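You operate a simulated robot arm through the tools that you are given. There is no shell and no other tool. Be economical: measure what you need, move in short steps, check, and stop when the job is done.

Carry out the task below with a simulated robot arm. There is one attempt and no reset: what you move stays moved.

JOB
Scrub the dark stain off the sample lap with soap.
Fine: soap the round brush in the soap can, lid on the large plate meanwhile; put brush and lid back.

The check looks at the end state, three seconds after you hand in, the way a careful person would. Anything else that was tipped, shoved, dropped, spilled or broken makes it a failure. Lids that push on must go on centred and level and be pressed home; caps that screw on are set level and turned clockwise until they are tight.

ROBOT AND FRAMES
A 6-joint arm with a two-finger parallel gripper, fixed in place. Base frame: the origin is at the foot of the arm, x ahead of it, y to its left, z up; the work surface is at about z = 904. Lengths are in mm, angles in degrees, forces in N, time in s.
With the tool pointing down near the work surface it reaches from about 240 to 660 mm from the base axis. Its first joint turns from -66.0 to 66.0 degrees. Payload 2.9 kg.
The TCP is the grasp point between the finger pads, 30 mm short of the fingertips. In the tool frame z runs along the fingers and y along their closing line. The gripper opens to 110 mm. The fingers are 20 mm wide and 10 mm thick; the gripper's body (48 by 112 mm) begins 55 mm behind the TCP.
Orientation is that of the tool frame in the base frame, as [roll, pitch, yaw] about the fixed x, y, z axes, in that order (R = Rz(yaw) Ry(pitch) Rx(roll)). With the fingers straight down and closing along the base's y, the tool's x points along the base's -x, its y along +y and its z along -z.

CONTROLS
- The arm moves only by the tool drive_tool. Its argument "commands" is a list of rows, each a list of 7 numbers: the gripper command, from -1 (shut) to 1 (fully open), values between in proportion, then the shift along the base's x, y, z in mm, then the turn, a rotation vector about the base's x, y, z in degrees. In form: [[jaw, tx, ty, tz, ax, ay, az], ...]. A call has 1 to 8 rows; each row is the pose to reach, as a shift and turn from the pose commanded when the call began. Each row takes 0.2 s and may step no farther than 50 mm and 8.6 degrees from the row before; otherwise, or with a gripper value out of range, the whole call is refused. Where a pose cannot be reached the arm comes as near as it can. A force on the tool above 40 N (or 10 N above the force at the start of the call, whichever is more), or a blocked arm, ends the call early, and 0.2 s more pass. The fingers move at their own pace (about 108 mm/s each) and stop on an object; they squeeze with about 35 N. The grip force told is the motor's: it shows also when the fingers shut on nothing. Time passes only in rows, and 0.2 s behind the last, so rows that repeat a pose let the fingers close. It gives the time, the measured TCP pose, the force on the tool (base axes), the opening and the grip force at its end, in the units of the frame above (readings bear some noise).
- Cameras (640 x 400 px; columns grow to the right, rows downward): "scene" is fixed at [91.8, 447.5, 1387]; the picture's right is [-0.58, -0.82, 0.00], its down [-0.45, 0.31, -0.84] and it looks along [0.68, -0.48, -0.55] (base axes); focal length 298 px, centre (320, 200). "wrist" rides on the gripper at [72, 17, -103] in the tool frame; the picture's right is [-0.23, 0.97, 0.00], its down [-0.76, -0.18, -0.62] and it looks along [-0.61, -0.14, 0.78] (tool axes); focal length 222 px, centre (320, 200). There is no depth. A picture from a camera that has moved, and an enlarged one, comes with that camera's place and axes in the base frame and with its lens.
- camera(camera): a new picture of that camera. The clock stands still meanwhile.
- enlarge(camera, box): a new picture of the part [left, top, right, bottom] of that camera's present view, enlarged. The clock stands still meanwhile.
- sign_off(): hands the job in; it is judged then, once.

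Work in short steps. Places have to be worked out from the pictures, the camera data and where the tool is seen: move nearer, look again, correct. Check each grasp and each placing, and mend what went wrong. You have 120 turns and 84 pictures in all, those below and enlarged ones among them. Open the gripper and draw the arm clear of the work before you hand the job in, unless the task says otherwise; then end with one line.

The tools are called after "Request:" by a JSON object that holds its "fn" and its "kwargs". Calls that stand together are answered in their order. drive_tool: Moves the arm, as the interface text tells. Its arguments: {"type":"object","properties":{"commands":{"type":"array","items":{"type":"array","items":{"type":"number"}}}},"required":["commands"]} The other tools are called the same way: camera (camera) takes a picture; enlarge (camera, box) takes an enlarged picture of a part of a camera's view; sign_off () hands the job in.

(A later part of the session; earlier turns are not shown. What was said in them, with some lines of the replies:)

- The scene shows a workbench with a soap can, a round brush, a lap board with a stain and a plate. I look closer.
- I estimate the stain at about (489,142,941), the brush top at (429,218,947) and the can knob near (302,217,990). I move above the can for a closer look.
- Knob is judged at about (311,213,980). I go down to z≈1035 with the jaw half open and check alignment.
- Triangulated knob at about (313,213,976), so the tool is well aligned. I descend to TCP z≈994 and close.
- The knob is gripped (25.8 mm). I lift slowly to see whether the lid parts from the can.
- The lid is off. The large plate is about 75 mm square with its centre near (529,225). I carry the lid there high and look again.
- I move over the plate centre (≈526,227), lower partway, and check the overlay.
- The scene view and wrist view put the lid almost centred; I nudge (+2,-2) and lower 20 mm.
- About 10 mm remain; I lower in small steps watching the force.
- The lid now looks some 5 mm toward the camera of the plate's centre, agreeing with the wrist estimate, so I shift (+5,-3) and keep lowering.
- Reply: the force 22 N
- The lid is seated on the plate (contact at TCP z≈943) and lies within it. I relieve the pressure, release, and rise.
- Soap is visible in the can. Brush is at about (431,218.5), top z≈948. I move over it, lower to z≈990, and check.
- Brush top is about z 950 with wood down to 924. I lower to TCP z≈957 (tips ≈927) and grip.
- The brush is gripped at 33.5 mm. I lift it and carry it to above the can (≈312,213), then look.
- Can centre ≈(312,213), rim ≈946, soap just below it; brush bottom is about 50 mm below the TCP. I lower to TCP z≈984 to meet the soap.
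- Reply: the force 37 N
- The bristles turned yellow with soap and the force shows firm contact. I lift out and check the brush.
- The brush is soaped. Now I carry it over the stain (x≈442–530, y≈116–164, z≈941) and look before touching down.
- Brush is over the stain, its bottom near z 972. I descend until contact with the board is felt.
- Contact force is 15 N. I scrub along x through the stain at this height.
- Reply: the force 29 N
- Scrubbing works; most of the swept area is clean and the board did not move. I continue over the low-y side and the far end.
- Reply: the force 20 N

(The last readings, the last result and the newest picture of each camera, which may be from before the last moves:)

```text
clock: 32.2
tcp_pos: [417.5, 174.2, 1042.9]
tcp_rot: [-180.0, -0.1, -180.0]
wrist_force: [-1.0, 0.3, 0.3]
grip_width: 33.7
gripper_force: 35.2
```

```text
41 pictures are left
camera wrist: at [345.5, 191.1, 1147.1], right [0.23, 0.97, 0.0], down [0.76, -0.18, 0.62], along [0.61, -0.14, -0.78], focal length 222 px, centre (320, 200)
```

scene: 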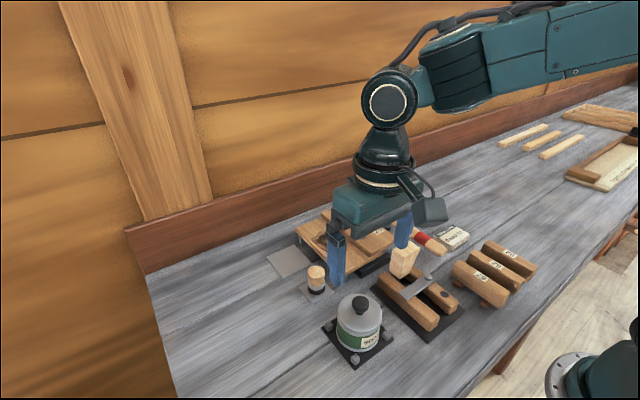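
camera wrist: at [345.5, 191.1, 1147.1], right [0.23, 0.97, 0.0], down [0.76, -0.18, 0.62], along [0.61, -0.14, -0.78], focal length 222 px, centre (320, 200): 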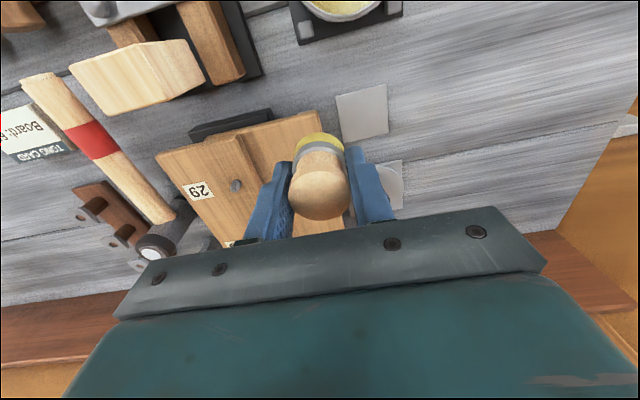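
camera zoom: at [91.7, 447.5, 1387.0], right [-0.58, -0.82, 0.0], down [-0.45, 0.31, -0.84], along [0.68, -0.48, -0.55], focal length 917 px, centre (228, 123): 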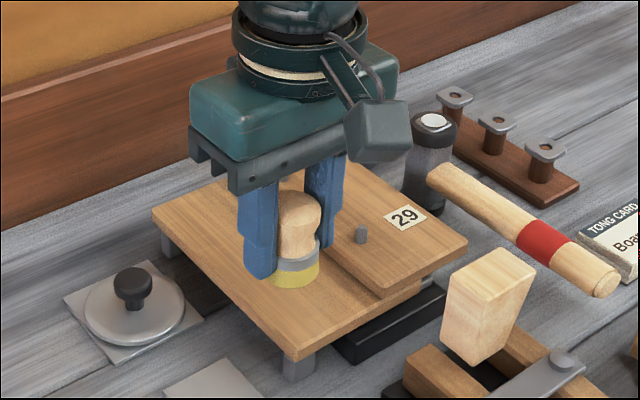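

The stain looks gone. I carry the brush back above its small plate and take a look at the board.

Request:
{"fn": "drive_tool", "kwargs": {"commands": [[-1, 7, 22, 0, 0, 0, 0], [-1, 13.2, 44, 0, 0, 0, 0], [-1, 13.2, 44, -40, 0, 0, 0], [-1, 13.2, 44, -70, 0, 0, 0], [-1, 13.2, 44, -70, 0, 0, 0]]}}

Request:
{"fn": "enlarge", "kwargs": {"camera": "scene", "box": [280, 170, 400, 300]}}

Request:
{"fn": "enlarge", "kwargs": {"camera": "wrist", "box": [220, 60, 420, 200]}}

```text
clock: 33.4
tcp_pos: [430.6, 218.8, 974.2]
tcp_rot: [-180.0, 0.0, 179.9]
wrist_force: [0.4, -0.2, -0.5]
grip_width: 33.5
gripper_force: 34.5
```

```text
3.08 times, centred on (340, 235) of scene
camera zoom: at [91.8, 447.5, 1387.0], right [-0.58, -0.82, 0.0], down [-0.45, 0.31, -0.84], along [0.68, -0.48, -0.55], focal length 917 px, centre (258, 92)
```

zoom: 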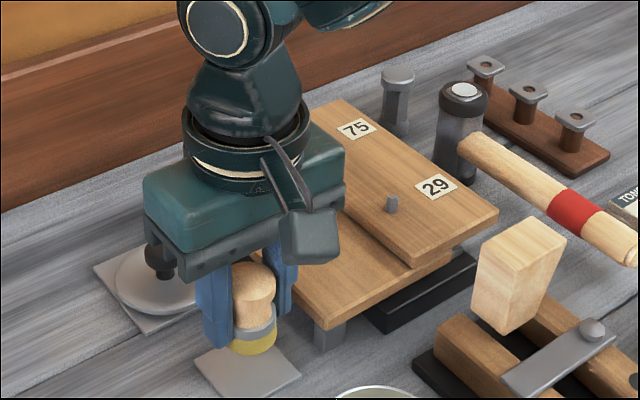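

```text
2.86 times, centred on (320, 130) of wrist
camera zoom: at [359.0, 235.1, 1077.7], right [0.23, 0.97, 0.0], down [0.76, -0.18, 0.62], along [0.61, -0.14, -0.78], focal length 635 px, centre (320, 400)
```

zoom: 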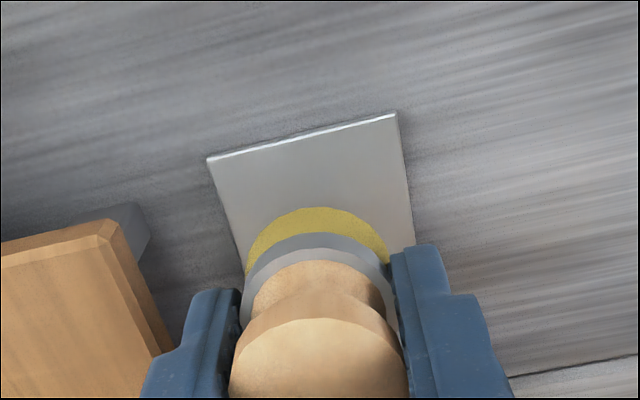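

I lower in small steps to find contact with the small plate.

Request:
{"fn": "drive_tool", "kwargs": {"commands": [[-1, 0.4, -0.4, -8, 0, 0, 0], [-1, 0.4, -0.4, -14, 0, 0, 0], [-1, 0.4, -0.4, -16, 0, 0, 0], [-1, 0.4, -0.4, -17, 0, 0, 0], [-1, 0.4, -0.4, -18, 0, 0, 0]]}}

```text
clock: 34.6
tcp_pos: [432.2, 218.7, 954.9]
tcp_rot: [180.0, 0.0, -180.0]
wrist_force: [-0.1, 0.6, -0.9]
grip_width: 33.5
gripper_force: 34.4
```

Request:
{"fn": "drive_tool", "kwargs": {"commands": [[-1, 0, 0, -1, 0, 0, 0], [-1, 0, 0, -2, 0, 0, 0], [-1, 0, 0, -3, 0, 0, 0]]}}

Request:
{"fn": "enlarge", "kwargs": {"camera": "scene", "box": [280, 230, 360, 300]}}

```text
clock: 35.4
tcp_pos: [431.8, 217.4, 952.3]
tcp_rot: [-180.0, 0.0, 180.0]
wrist_force: [0.0, 0.6, 0.4]
grip_width: 33.7
gripper_force: 35.0
```

```text
5.71 times, centred on (320, 265) of scene
camera zoom: at [91.8, 447.5, 1387.0], right [-0.58, -0.82, 0.0], down [-0.45, 0.31, -0.84], along [0.68, -0.48, -0.55], focal length 1703 px, centre (320, -171)
```

zoom: 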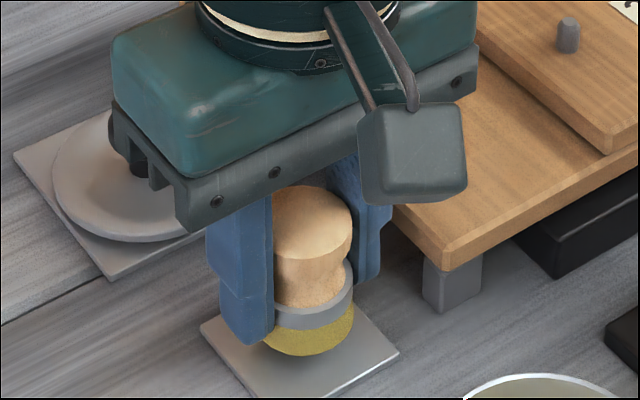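

Request:
{"fn": "drive_tool", "kwargs": {"commands": [[-1, 0, 0, -1, 0, 0, 0], [-1, 0, 0, -2, 0, 0, 0], [-1, 0, 0, -3, 0, 0, 0], [-1, 0, 0, -4, 0, 0, 0]]}}

Request:
{"fn": "enlarge", "kwargs": {"camera": "scene", "box": [280, 230, 360, 300]}}

```text
clock: 36.4
tcp_pos: [431.4, 217.2, 948.1]
tcp_rot: [180.0, 0.1, 179.9]
wrist_force: [0.4, 0.1, -0.7]
grip_width: 33.7
gripper_force: 34.8
```

```text
5.71 times, centred on (320, 265) of scene
camera zoom: at [91.8, 447.5, 1387.0], right [-0.58, -0.82, 0.0], down [-0.45, 0.31, -0.84], along [0.68, -0.48, -0.55], focal length 1703 px, centre (320, -171)
```

zoom: 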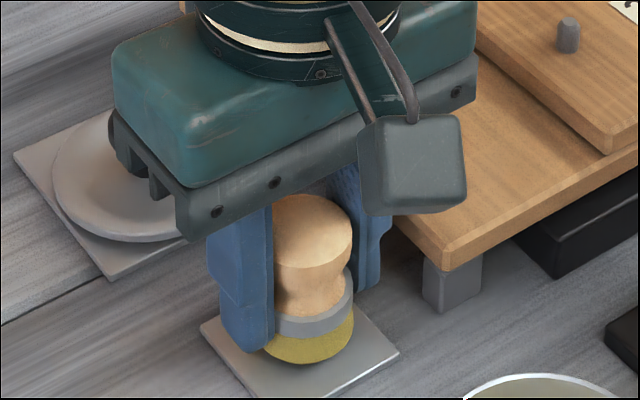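

Request:
{"fn": "drive_tool", "kwargs": {"commands": [[-1, 0, 0, -1, 0, 0, 0], [-1, 0, 0, -2, 0, 0, 0], [-1, 0, 0, -3, 0, 0, 0]]}}

```text
clock: 37.2
tcp_pos: [431.5, 218.4, 944.3]
tcp_rot: [-179.9, 0.0, -180.0]
wrist_force: [0.3, 0.6, -1.7]
grip_width: 33.8
gripper_force: 34.4
```

Request:
{"fn": "drive_tool", "kwargs": {"commands": [[-1, 0, 0, -0.7, 0, 0, 0], [-1, 0, 0, -1.4, 0, 0, 0], [-1, 0, 0, -2, 0, 0, 0]]}}

Request:
{"fn": "enlarge", "kwargs": {"camera": "scene", "box": [280, 230, 360, 300]}}

```text
clock: 38.0
tcp_pos: [431.7, 217.4, 944.5]
tcp_rot: [-179.9, 0.1, 180.0]
wrist_force: [-3.5, -1.2, 13.5]
grip_width: 33.8
gripper_force: 35.3
```

```text
5.71 times, centred on (320, 265) of scene
camera zoom: at [91.5, 447.3, 1387.1], right [-0.58, -0.82, 0.0], down [-0.45, 0.31, -0.84], along [0.68, -0.48, -0.55], focal length 1703 px, centre (320, -171)
```

zoom: 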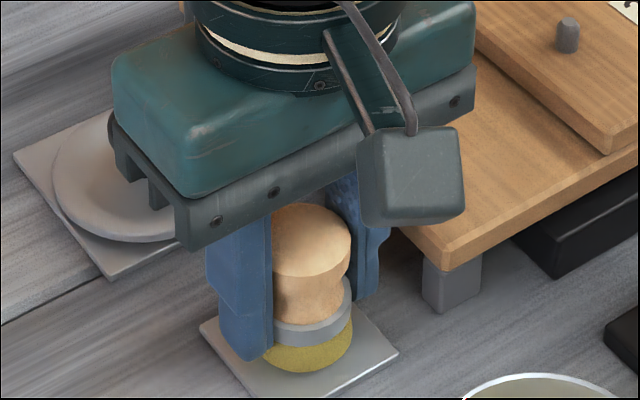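

Contact with the plate (13 N). I ease off, open gently and rise.

Request:
{"fn": "drive_tool", "kwargs": {"commands": [[-1, 0, 0, 1.5, 0, 0, 0], [-0.3, 0, 0, 1.5, 0, 0, 0], [-0.1, 0, 0, 1.5, 0, 0, 0], [-0.1, 0, 0, 1.5, 0, 0, 0], [-0.1, 0, 0, 25, 0, 0, 0], [-0.1, 0, 0, 70, 0, 0, 0], [-0.1, 0, 0, 110, 0, 0, 0], [-0.1, 0, 0, 110, 0, 0, 0]]}}

Request:
{"fn": "enlarge", "kwargs": {"camera": "scene", "box": [250, 180, 410, 300]}}

Request:
{"fn": "enlarge", "kwargs": {"camera": "wrist", "box": [200, 60, 440, 210]}}

```text
clock: 39.8
tcp_pos: [431.7, 216.0, 1053.9]
tcp_rot: [-180.0, 0.1, 180.0]
wrist_force: [0.1, -0.2, -0.5]
grip_width: 49.5
gripper_force: 0.1
```

```text
3.33 times, centred on (330, 240) of scene
camera zoom: at [91.8, 447.5, 1387.0], right [-0.58, -0.82, 0.0], down [-0.45, 0.31, -0.84], along [0.68, -0.48, -0.55], focal length 993 px, centre (287, 67)
```

zoom: 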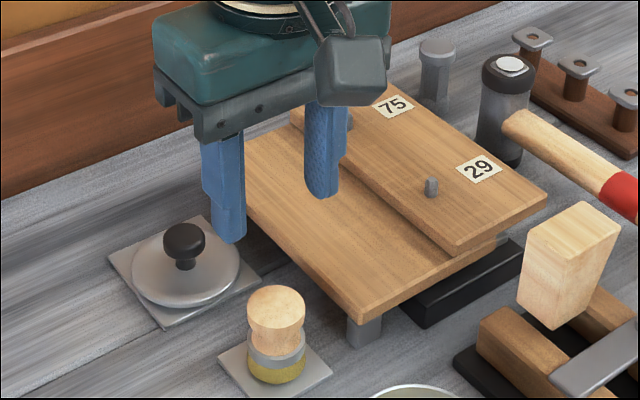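

```text
2.67 times, centred on (320, 135) of wrist
camera zoom: at [359.8, 233.1, 1157.7], right [0.23, 0.97, 0.0], down [0.76, -0.18, 0.62], along [0.61, -0.14, -0.78], focal length 592 px, centre (320, 373)
```

zoom: 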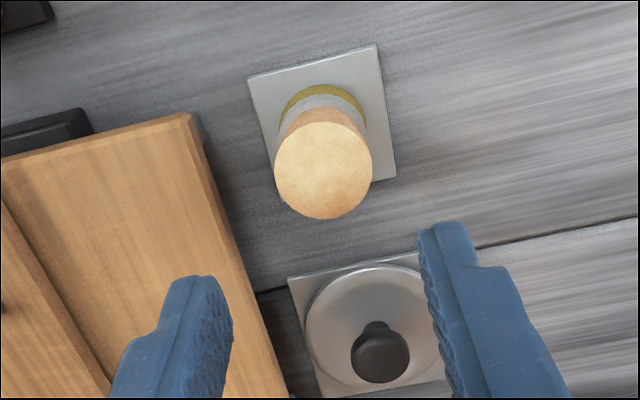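

The brush stands upright on its plate and the board looks clean. Now I go back over the lid knob (530.7,222) and down to the same grip height.

Request:
{"fn": "drive_tool", "kwargs": {"commands": [[-0.1, 40, 2, 0, 0, 0, 0], [-0.1, 80, 5, 0, 0, 0, 0], [-0.1, 99, 5.5, 0, 0, 0, 0], [-0.1, 99, 5.5, -40, 0, 0, 0], [-0.1, 99, 5.5, -65, 0, 0, 0], [-0.1, 99, 5.5, -65, 0, 0, 0]]}}

Request:
{"fn": "enlarge", "kwargs": {"camera": "wrist", "box": [220, 60, 420, 200]}}

Request:
{"fn": "enlarge", "kwargs": {"camera": "scene", "box": [250, 180, 410, 300]}}

```text
clock: 41.2
tcp_pos: [529.9, 223.2, 990.1]
tcp_rot: [180.0, -0.1, -180.0]
wrist_force: [0.4, -0.8, -0.1]
grip_width: 49.1
gripper_force: 0.0
```

```text
2.86 times, centred on (320, 130) of wrist
camera zoom: at [458.8, 239.9, 1092.6], right [0.23, 0.97, 0.0], down [0.76, -0.18, 0.62], along [0.61, -0.14, -0.78], focal length 635 px, centre (320, 400)
```

zoom: 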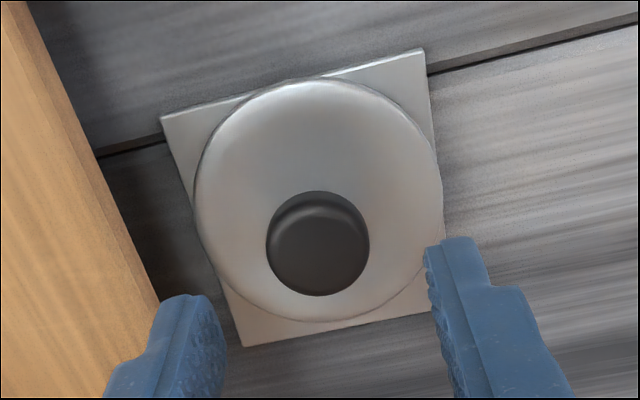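

```text
3.33 times, centred on (330, 240) of scene
camera zoom: at [91.8, 447.5, 1387.0], right [-0.58, -0.82, 0.0], down [-0.45, 0.31, -0.84], along [0.68, -0.48, -0.55], focal length 993 px, centre (287, 67)
```

zoom: 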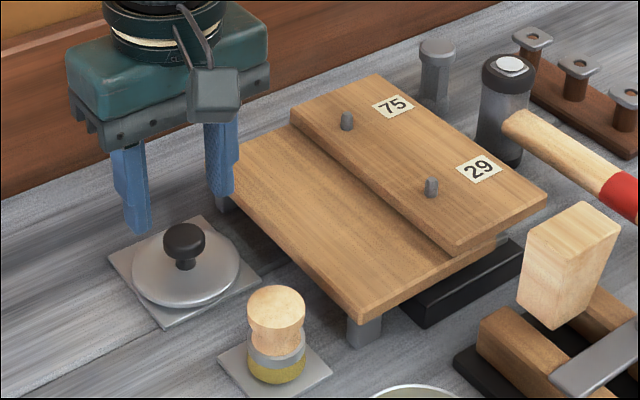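

The stain is fully gone. I descend to the knob and grip it.

Request:
{"fn": "drive_tool", "kwargs": {"commands": [[-0.1, 0.5, -0.7, -25, 0, 0, 0], [-0.1, 0.5, -0.7, -46, 0, 0, 0], [-0.1, 0.5, -0.7, -46, 0, 0, 0], [-0.4, 0.5, -0.7, -46, 0, 0, 0], [-1, 0.5, -0.7, -46, 0, 0, 0], [-1, 0.5, -0.7, -46, 0, 0, 0]]}}

Request:
{"fn": "drive_tool", "kwargs": {"commands": [[-1, 0, 0, 5, 0, 0, 0], [-1, 0, 0, 30, 0, 0, 0], [-1, 0, 0, 75, 0, 0, 0], [-1, 0, 0, 120, 0, 0, 0], [-1, -40, -2, 140, 0, 0, 0], [-1, -85, -4, 140, 0, 0, 0], [-1, -130, -5, 140, 0, 0, 0], [-1, -170, -7, 140, 0, 0, 0]]}}

Request:
{"fn": "camera", "kwargs": {"camera": "scene"}}

```text
clock: 42.6
tcp_pos: [530.2, 224.1, 943.1]
tcp_rot: [-180.0, 0.1, 180.0]
wrist_force: [1.5, -0.9, 7.7]
grip_width: 25.8
gripper_force: 35.0
```

```text
clock: 44.4
tcp_pos: [359.7, 217.3, 1080.3]
tcp_rot: [180.0, 0.0, 179.9]
wrist_force: [0.2, -0.1, -0.8]
grip_width: 25.9
gripper_force: 35.5
```

```text
31 pictures are left
```

scene: 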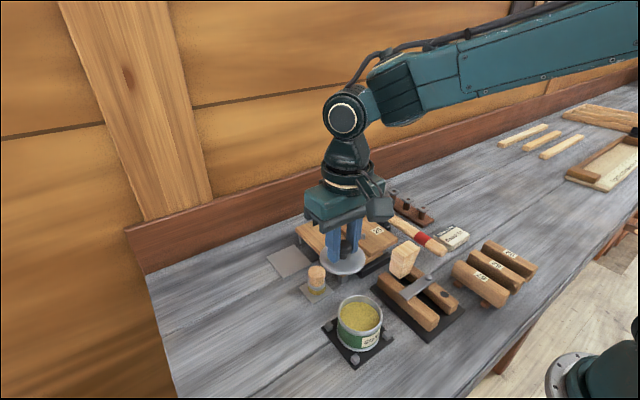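

Lid is held. I move over the can (312.3,213.3) and lower to ≈1015 to check the centring.

Request:
{"fn": "drive_tool", "kwargs": {"commands": [[-1, -25, -2, 0, 0, 0, 0], [-1, -48, -3.3, 0, 0, 0, 0], [-1, -48, -3.3, -40, 0, 0, 0], [-1, -48, -3.3, -68, 0, 0, 0], [-1, -48, -3.3, -68, 0, 0, 0]]}}

Request:
{"fn": "enlarge", "kwargs": {"camera": "wrist", "box": [220, 60, 420, 200]}}

Request:
{"fn": "enlarge", "kwargs": {"camera": "scene", "box": [310, 260, 410, 360]}}

```text
clock: 45.6
tcp_pos: [313.6, 213.0, 1013.3]
tcp_rot: [-179.9, 0.0, 180.0]
wrist_force: [-0.1, -0.3, -0.2]
grip_width: 25.7
gripper_force: 34.8
```

```text
2.86 times, centred on (320, 130) of wrist
camera zoom: at [240.7, 229.1, 1117.5], right [0.23, 0.97, 0.0], down [0.76, -0.18, 0.62], along [0.61, -0.14, -0.78], focal length 635 px, centre (320, 400)
```

zoom: 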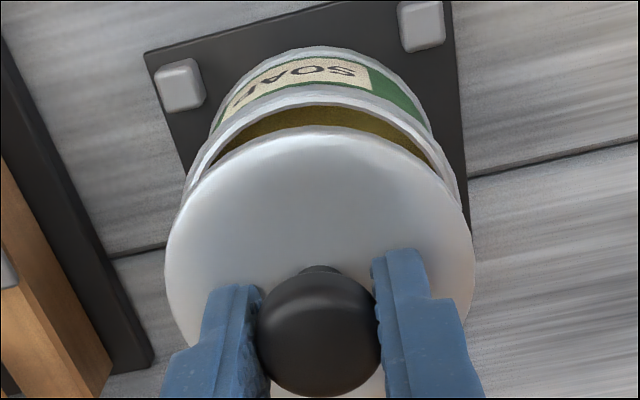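

```text
4.00 times, centred on (360, 310) of scene
camera zoom: at [91.8, 447.5, 1387.0], right [-0.58, -0.82, 0.0], down [-0.45, 0.31, -0.84], along [0.68, -0.48, -0.55], focal length 1192 px, centre (160, -240)
```

zoom: 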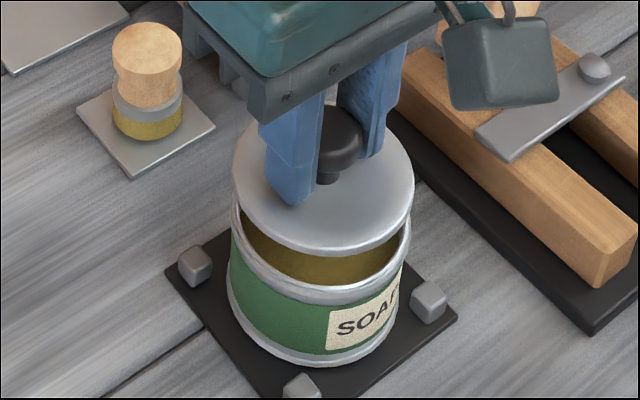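

Commanded-pose bookkeeping says the original lid spot is (-2,+0.9) from here. I shift that and lower to ≈999.

Request:
{"fn": "drive_tool", "kwargs": {"commands": [[-1, -2, 0.9, 0, 0, 0, 0], [-1, -2, 0.9, -8, 0, 0, 0], [-1, -2, 0.9, -14, 0, 0, 0], [-1, -2, 0.9, -14, 0, 0, 0]]}}

Request:
{"fn": "enlarge", "kwargs": {"camera": "scene", "box": [320, 270, 400, 350]}}

Request:
{"fn": "enlarge", "kwargs": {"camera": "wrist", "box": [220, 60, 420, 200]}}

```text
clock: 46.6
tcp_pos: [310.5, 214.4, 999.0]
tcp_rot: [180.0, -0.1, 179.9]
wrist_force: [0.3, 0.1, 0.1]
grip_width: 26.0
gripper_force: 35.1
```

```text
5.00 times, centred on (360, 310) of scene
camera zoom: at [91.8, 447.5, 1387.0], right [-0.58, -0.82, 0.0], down [-0.45, 0.31, -0.84], along [0.68, -0.48, -0.55], focal length 1490 px, centre (120, -350)
```

zoom: 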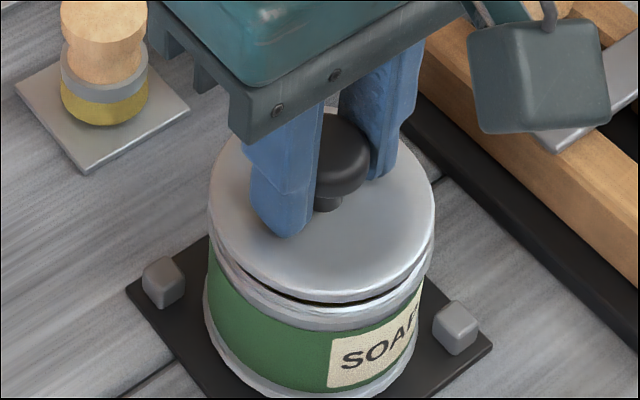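

```text
2.86 times, centred on (320, 130) of wrist
camera zoom: at [239.3, 230.0, 1104.0], right [0.23, 0.97, 0.0], down [0.76, -0.18, 0.62], along [0.61, -0.14, -0.78], focal length 635 px, centre (320, 400)
```

zoom: 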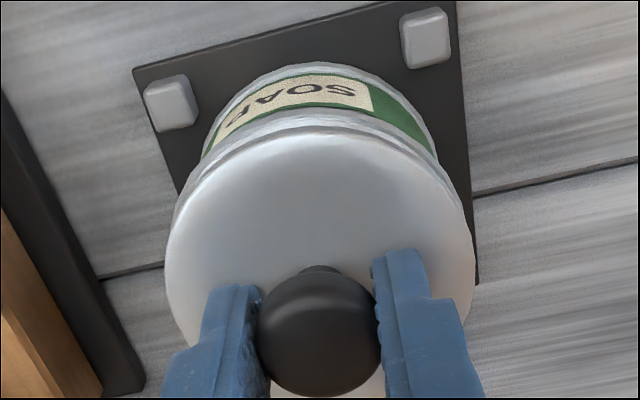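

Centring looks right with a gap of a few mm. I press down in 1.5 mm steps.

Request:
{"fn": "drive_tool", "kwargs": {"commands": [[-1, 0, 0, -1.5, 0, 0, 0], [-1, 0, 0, -3, 0, 0, 0], [-1, 0, 0, -4.5, 0, 0, 0], [-1, 0, 0, -6, 0, 0, 0]]}}

Request:
{"fn": "enlarge", "kwargs": {"camera": "scene", "box": [320, 270, 400, 350]}}

```text
clock: 47.6
tcp_pos: [311.2, 213.8, 994.2]
tcp_rot: [180.0, 0.0, -179.9]
wrist_force: [-4.3, -0.9, 7.0]
grip_width: 25.9
gripper_force: 35.7
```

```text
5.00 times, centred on (360, 310) of scene
camera zoom: at [91.6, 447.4, 1387.1], right [-0.58, -0.82, 0.0], down [-0.45, 0.31, -0.84], along [0.68, -0.48, -0.55], focal length 1490 px, centre (120, -350)
```

zoom: 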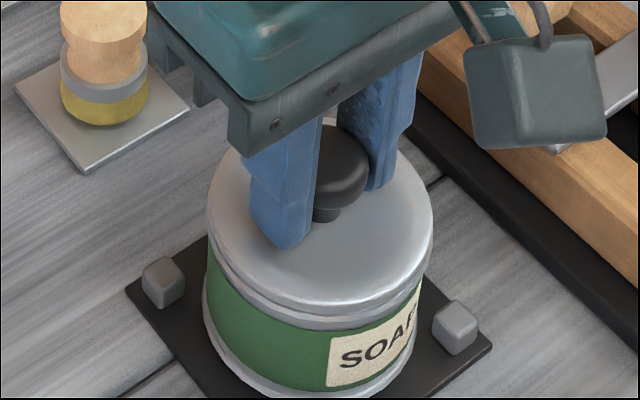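

Contact; I press a bit more to drive the lid home.

Request:
{"fn": "drive_tool", "kwargs": {"commands": [[-1, 0, 0, -1.5, 0, 0, 0], [-1, 0, 0, -3, 0, 0, 0], [-1, 0, 0, -4, 0, 0, 0]]}}

Request:
{"fn": "enlarge", "kwargs": {"camera": "scene", "box": [320, 270, 400, 350]}}

```text
clock: 48.2
tcp_pos: [311.1, 212.9, 994.6]
tcp_rot: [180.0, 0.0, -179.9]
wrist_force: [-3.6, -1.8, 7.2]
grip_width: 25.8
gripper_force: 34.7
stopped in row 2: the force on the tool passed its limit (the readings are from after the stop); the commanded pose is now the measured one
```

```text
5.00 times, centred on (360, 310) of scene
camera zoom: at [91.6, 447.4, 1387.1], right [-0.58, -0.82, 0.0], down [-0.45, 0.31, -0.84], along [0.68, -0.48, -0.55], focal length 1490 px, centre (120, -350)
```

zoom: 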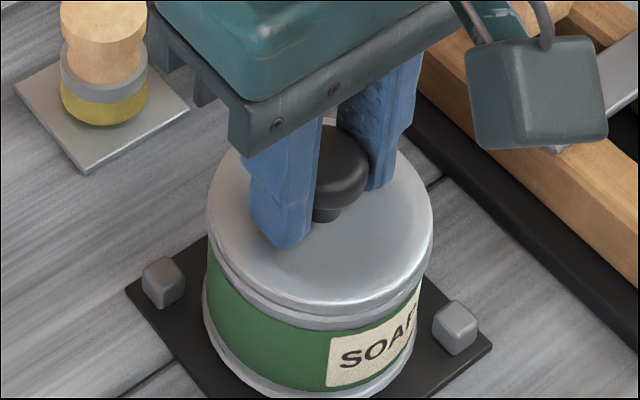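

The press exceeded 40 N with the lid level at its original height, so it's home. I release and draw clear.

Request:
{"fn": "drive_tool", "kwargs": {"commands": [[-0.4, 0, 0, 0.5, 0, 0, 0], [-0.1, 0, 0, 0.5, 0, 0, 0], [-0.1, 0, 0, 0.5, 0, 0, 0], [-0.1, 0, 0, 20, 0, 0, 0], [-0.1, 0, 0, 60, 0, 0, 0], [-0.1, 0, 0, 105, 0, 0, 0], [0.5, 20, -30, 130, 0, 0, 0], [1, 40, -70, 150, 0, 0, 0]]}}

Request:
{"fn": "drive_tool", "kwargs": {"commands": [[1, 25, -40, 15, 0, 0, 0], [1, 50, -80, 30, 0, 0, 0], [1, 80, -115, 45, 0, 0, 0], [1, 80, -115, 45, 0, 0, 0]]}}

Request:
{"fn": "enlarge", "kwargs": {"camera": "scene", "box": [310, 250, 430, 370]}}

Request:
{"fn": "camera", "kwargs": {"camera": "scene"}}

Request:
{"fn": "enlarge", "kwargs": {"camera": "scene", "box": [250, 180, 410, 300]}}

```text
clock: 50.0
tcp_pos: [351.7, 142.6, 1145.3]
tcp_rot: [179.9, 0.0, -179.9]
wrist_force: [0.0, 0.1, 0.3]
grip_width: 110.2
gripper_force: 0.0
```

```text
clock: 51.0
tcp_pos: [431.0, 28.2, 1189.0]
tcp_rot: [179.9, 0.2, -180.0]
wrist_force: [0.2, 0.2, 0.1]
grip_width: 110.0
gripper_force: 0.2
```

```text
3.33 times, centred on (370, 310) of scene
camera zoom: at [91.8, 447.4, 1387.0], right [-0.58, -0.82, 0.0], down [-0.45, 0.31, -0.84], along [0.68, -0.48, -0.55], focal length 993 px, centre (153, -167)
```

zoom: 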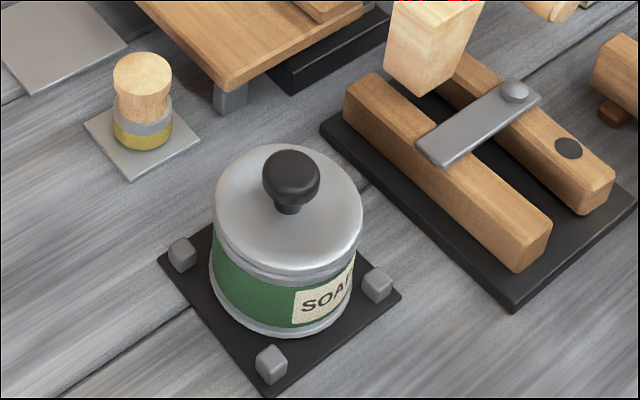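

```text
23 pictures are left
```

scene: 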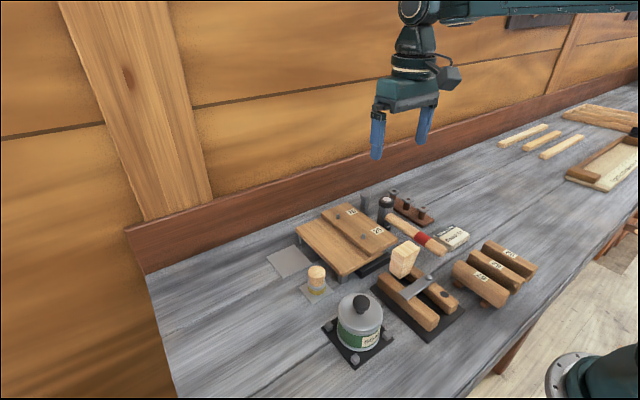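

```text
3.33 times, centred on (330, 240) of scene
camera zoom: at [91.8, 447.4, 1387.0], right [-0.58, -0.82, 0.0], down [-0.45, 0.31, -0.84], along [0.68, -0.48, -0.55], focal length 993 px, centre (287, 67)
```

zoom: 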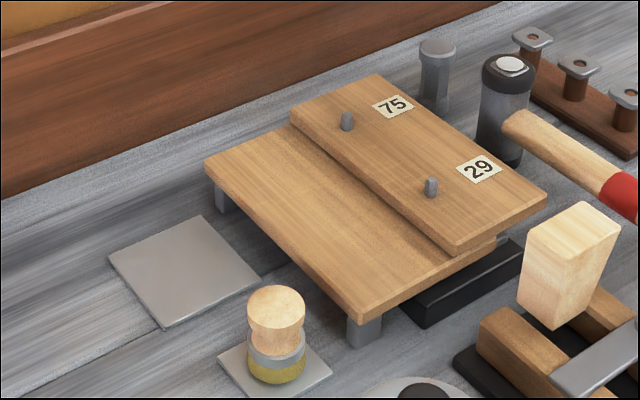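

All is as wanted: the stain is gone, the brush is on its small plate, the lid is seated level and centred, and the arm is clear with the gripper open. I hand in.

Request:
{"fn": "sign_off", "kwargs": {}}

```text
The job is handed in.
```

The stain is scrubbed off the sample lap with soap, the brush is back on its small plate, and the lid is pressed home level on the soap can.
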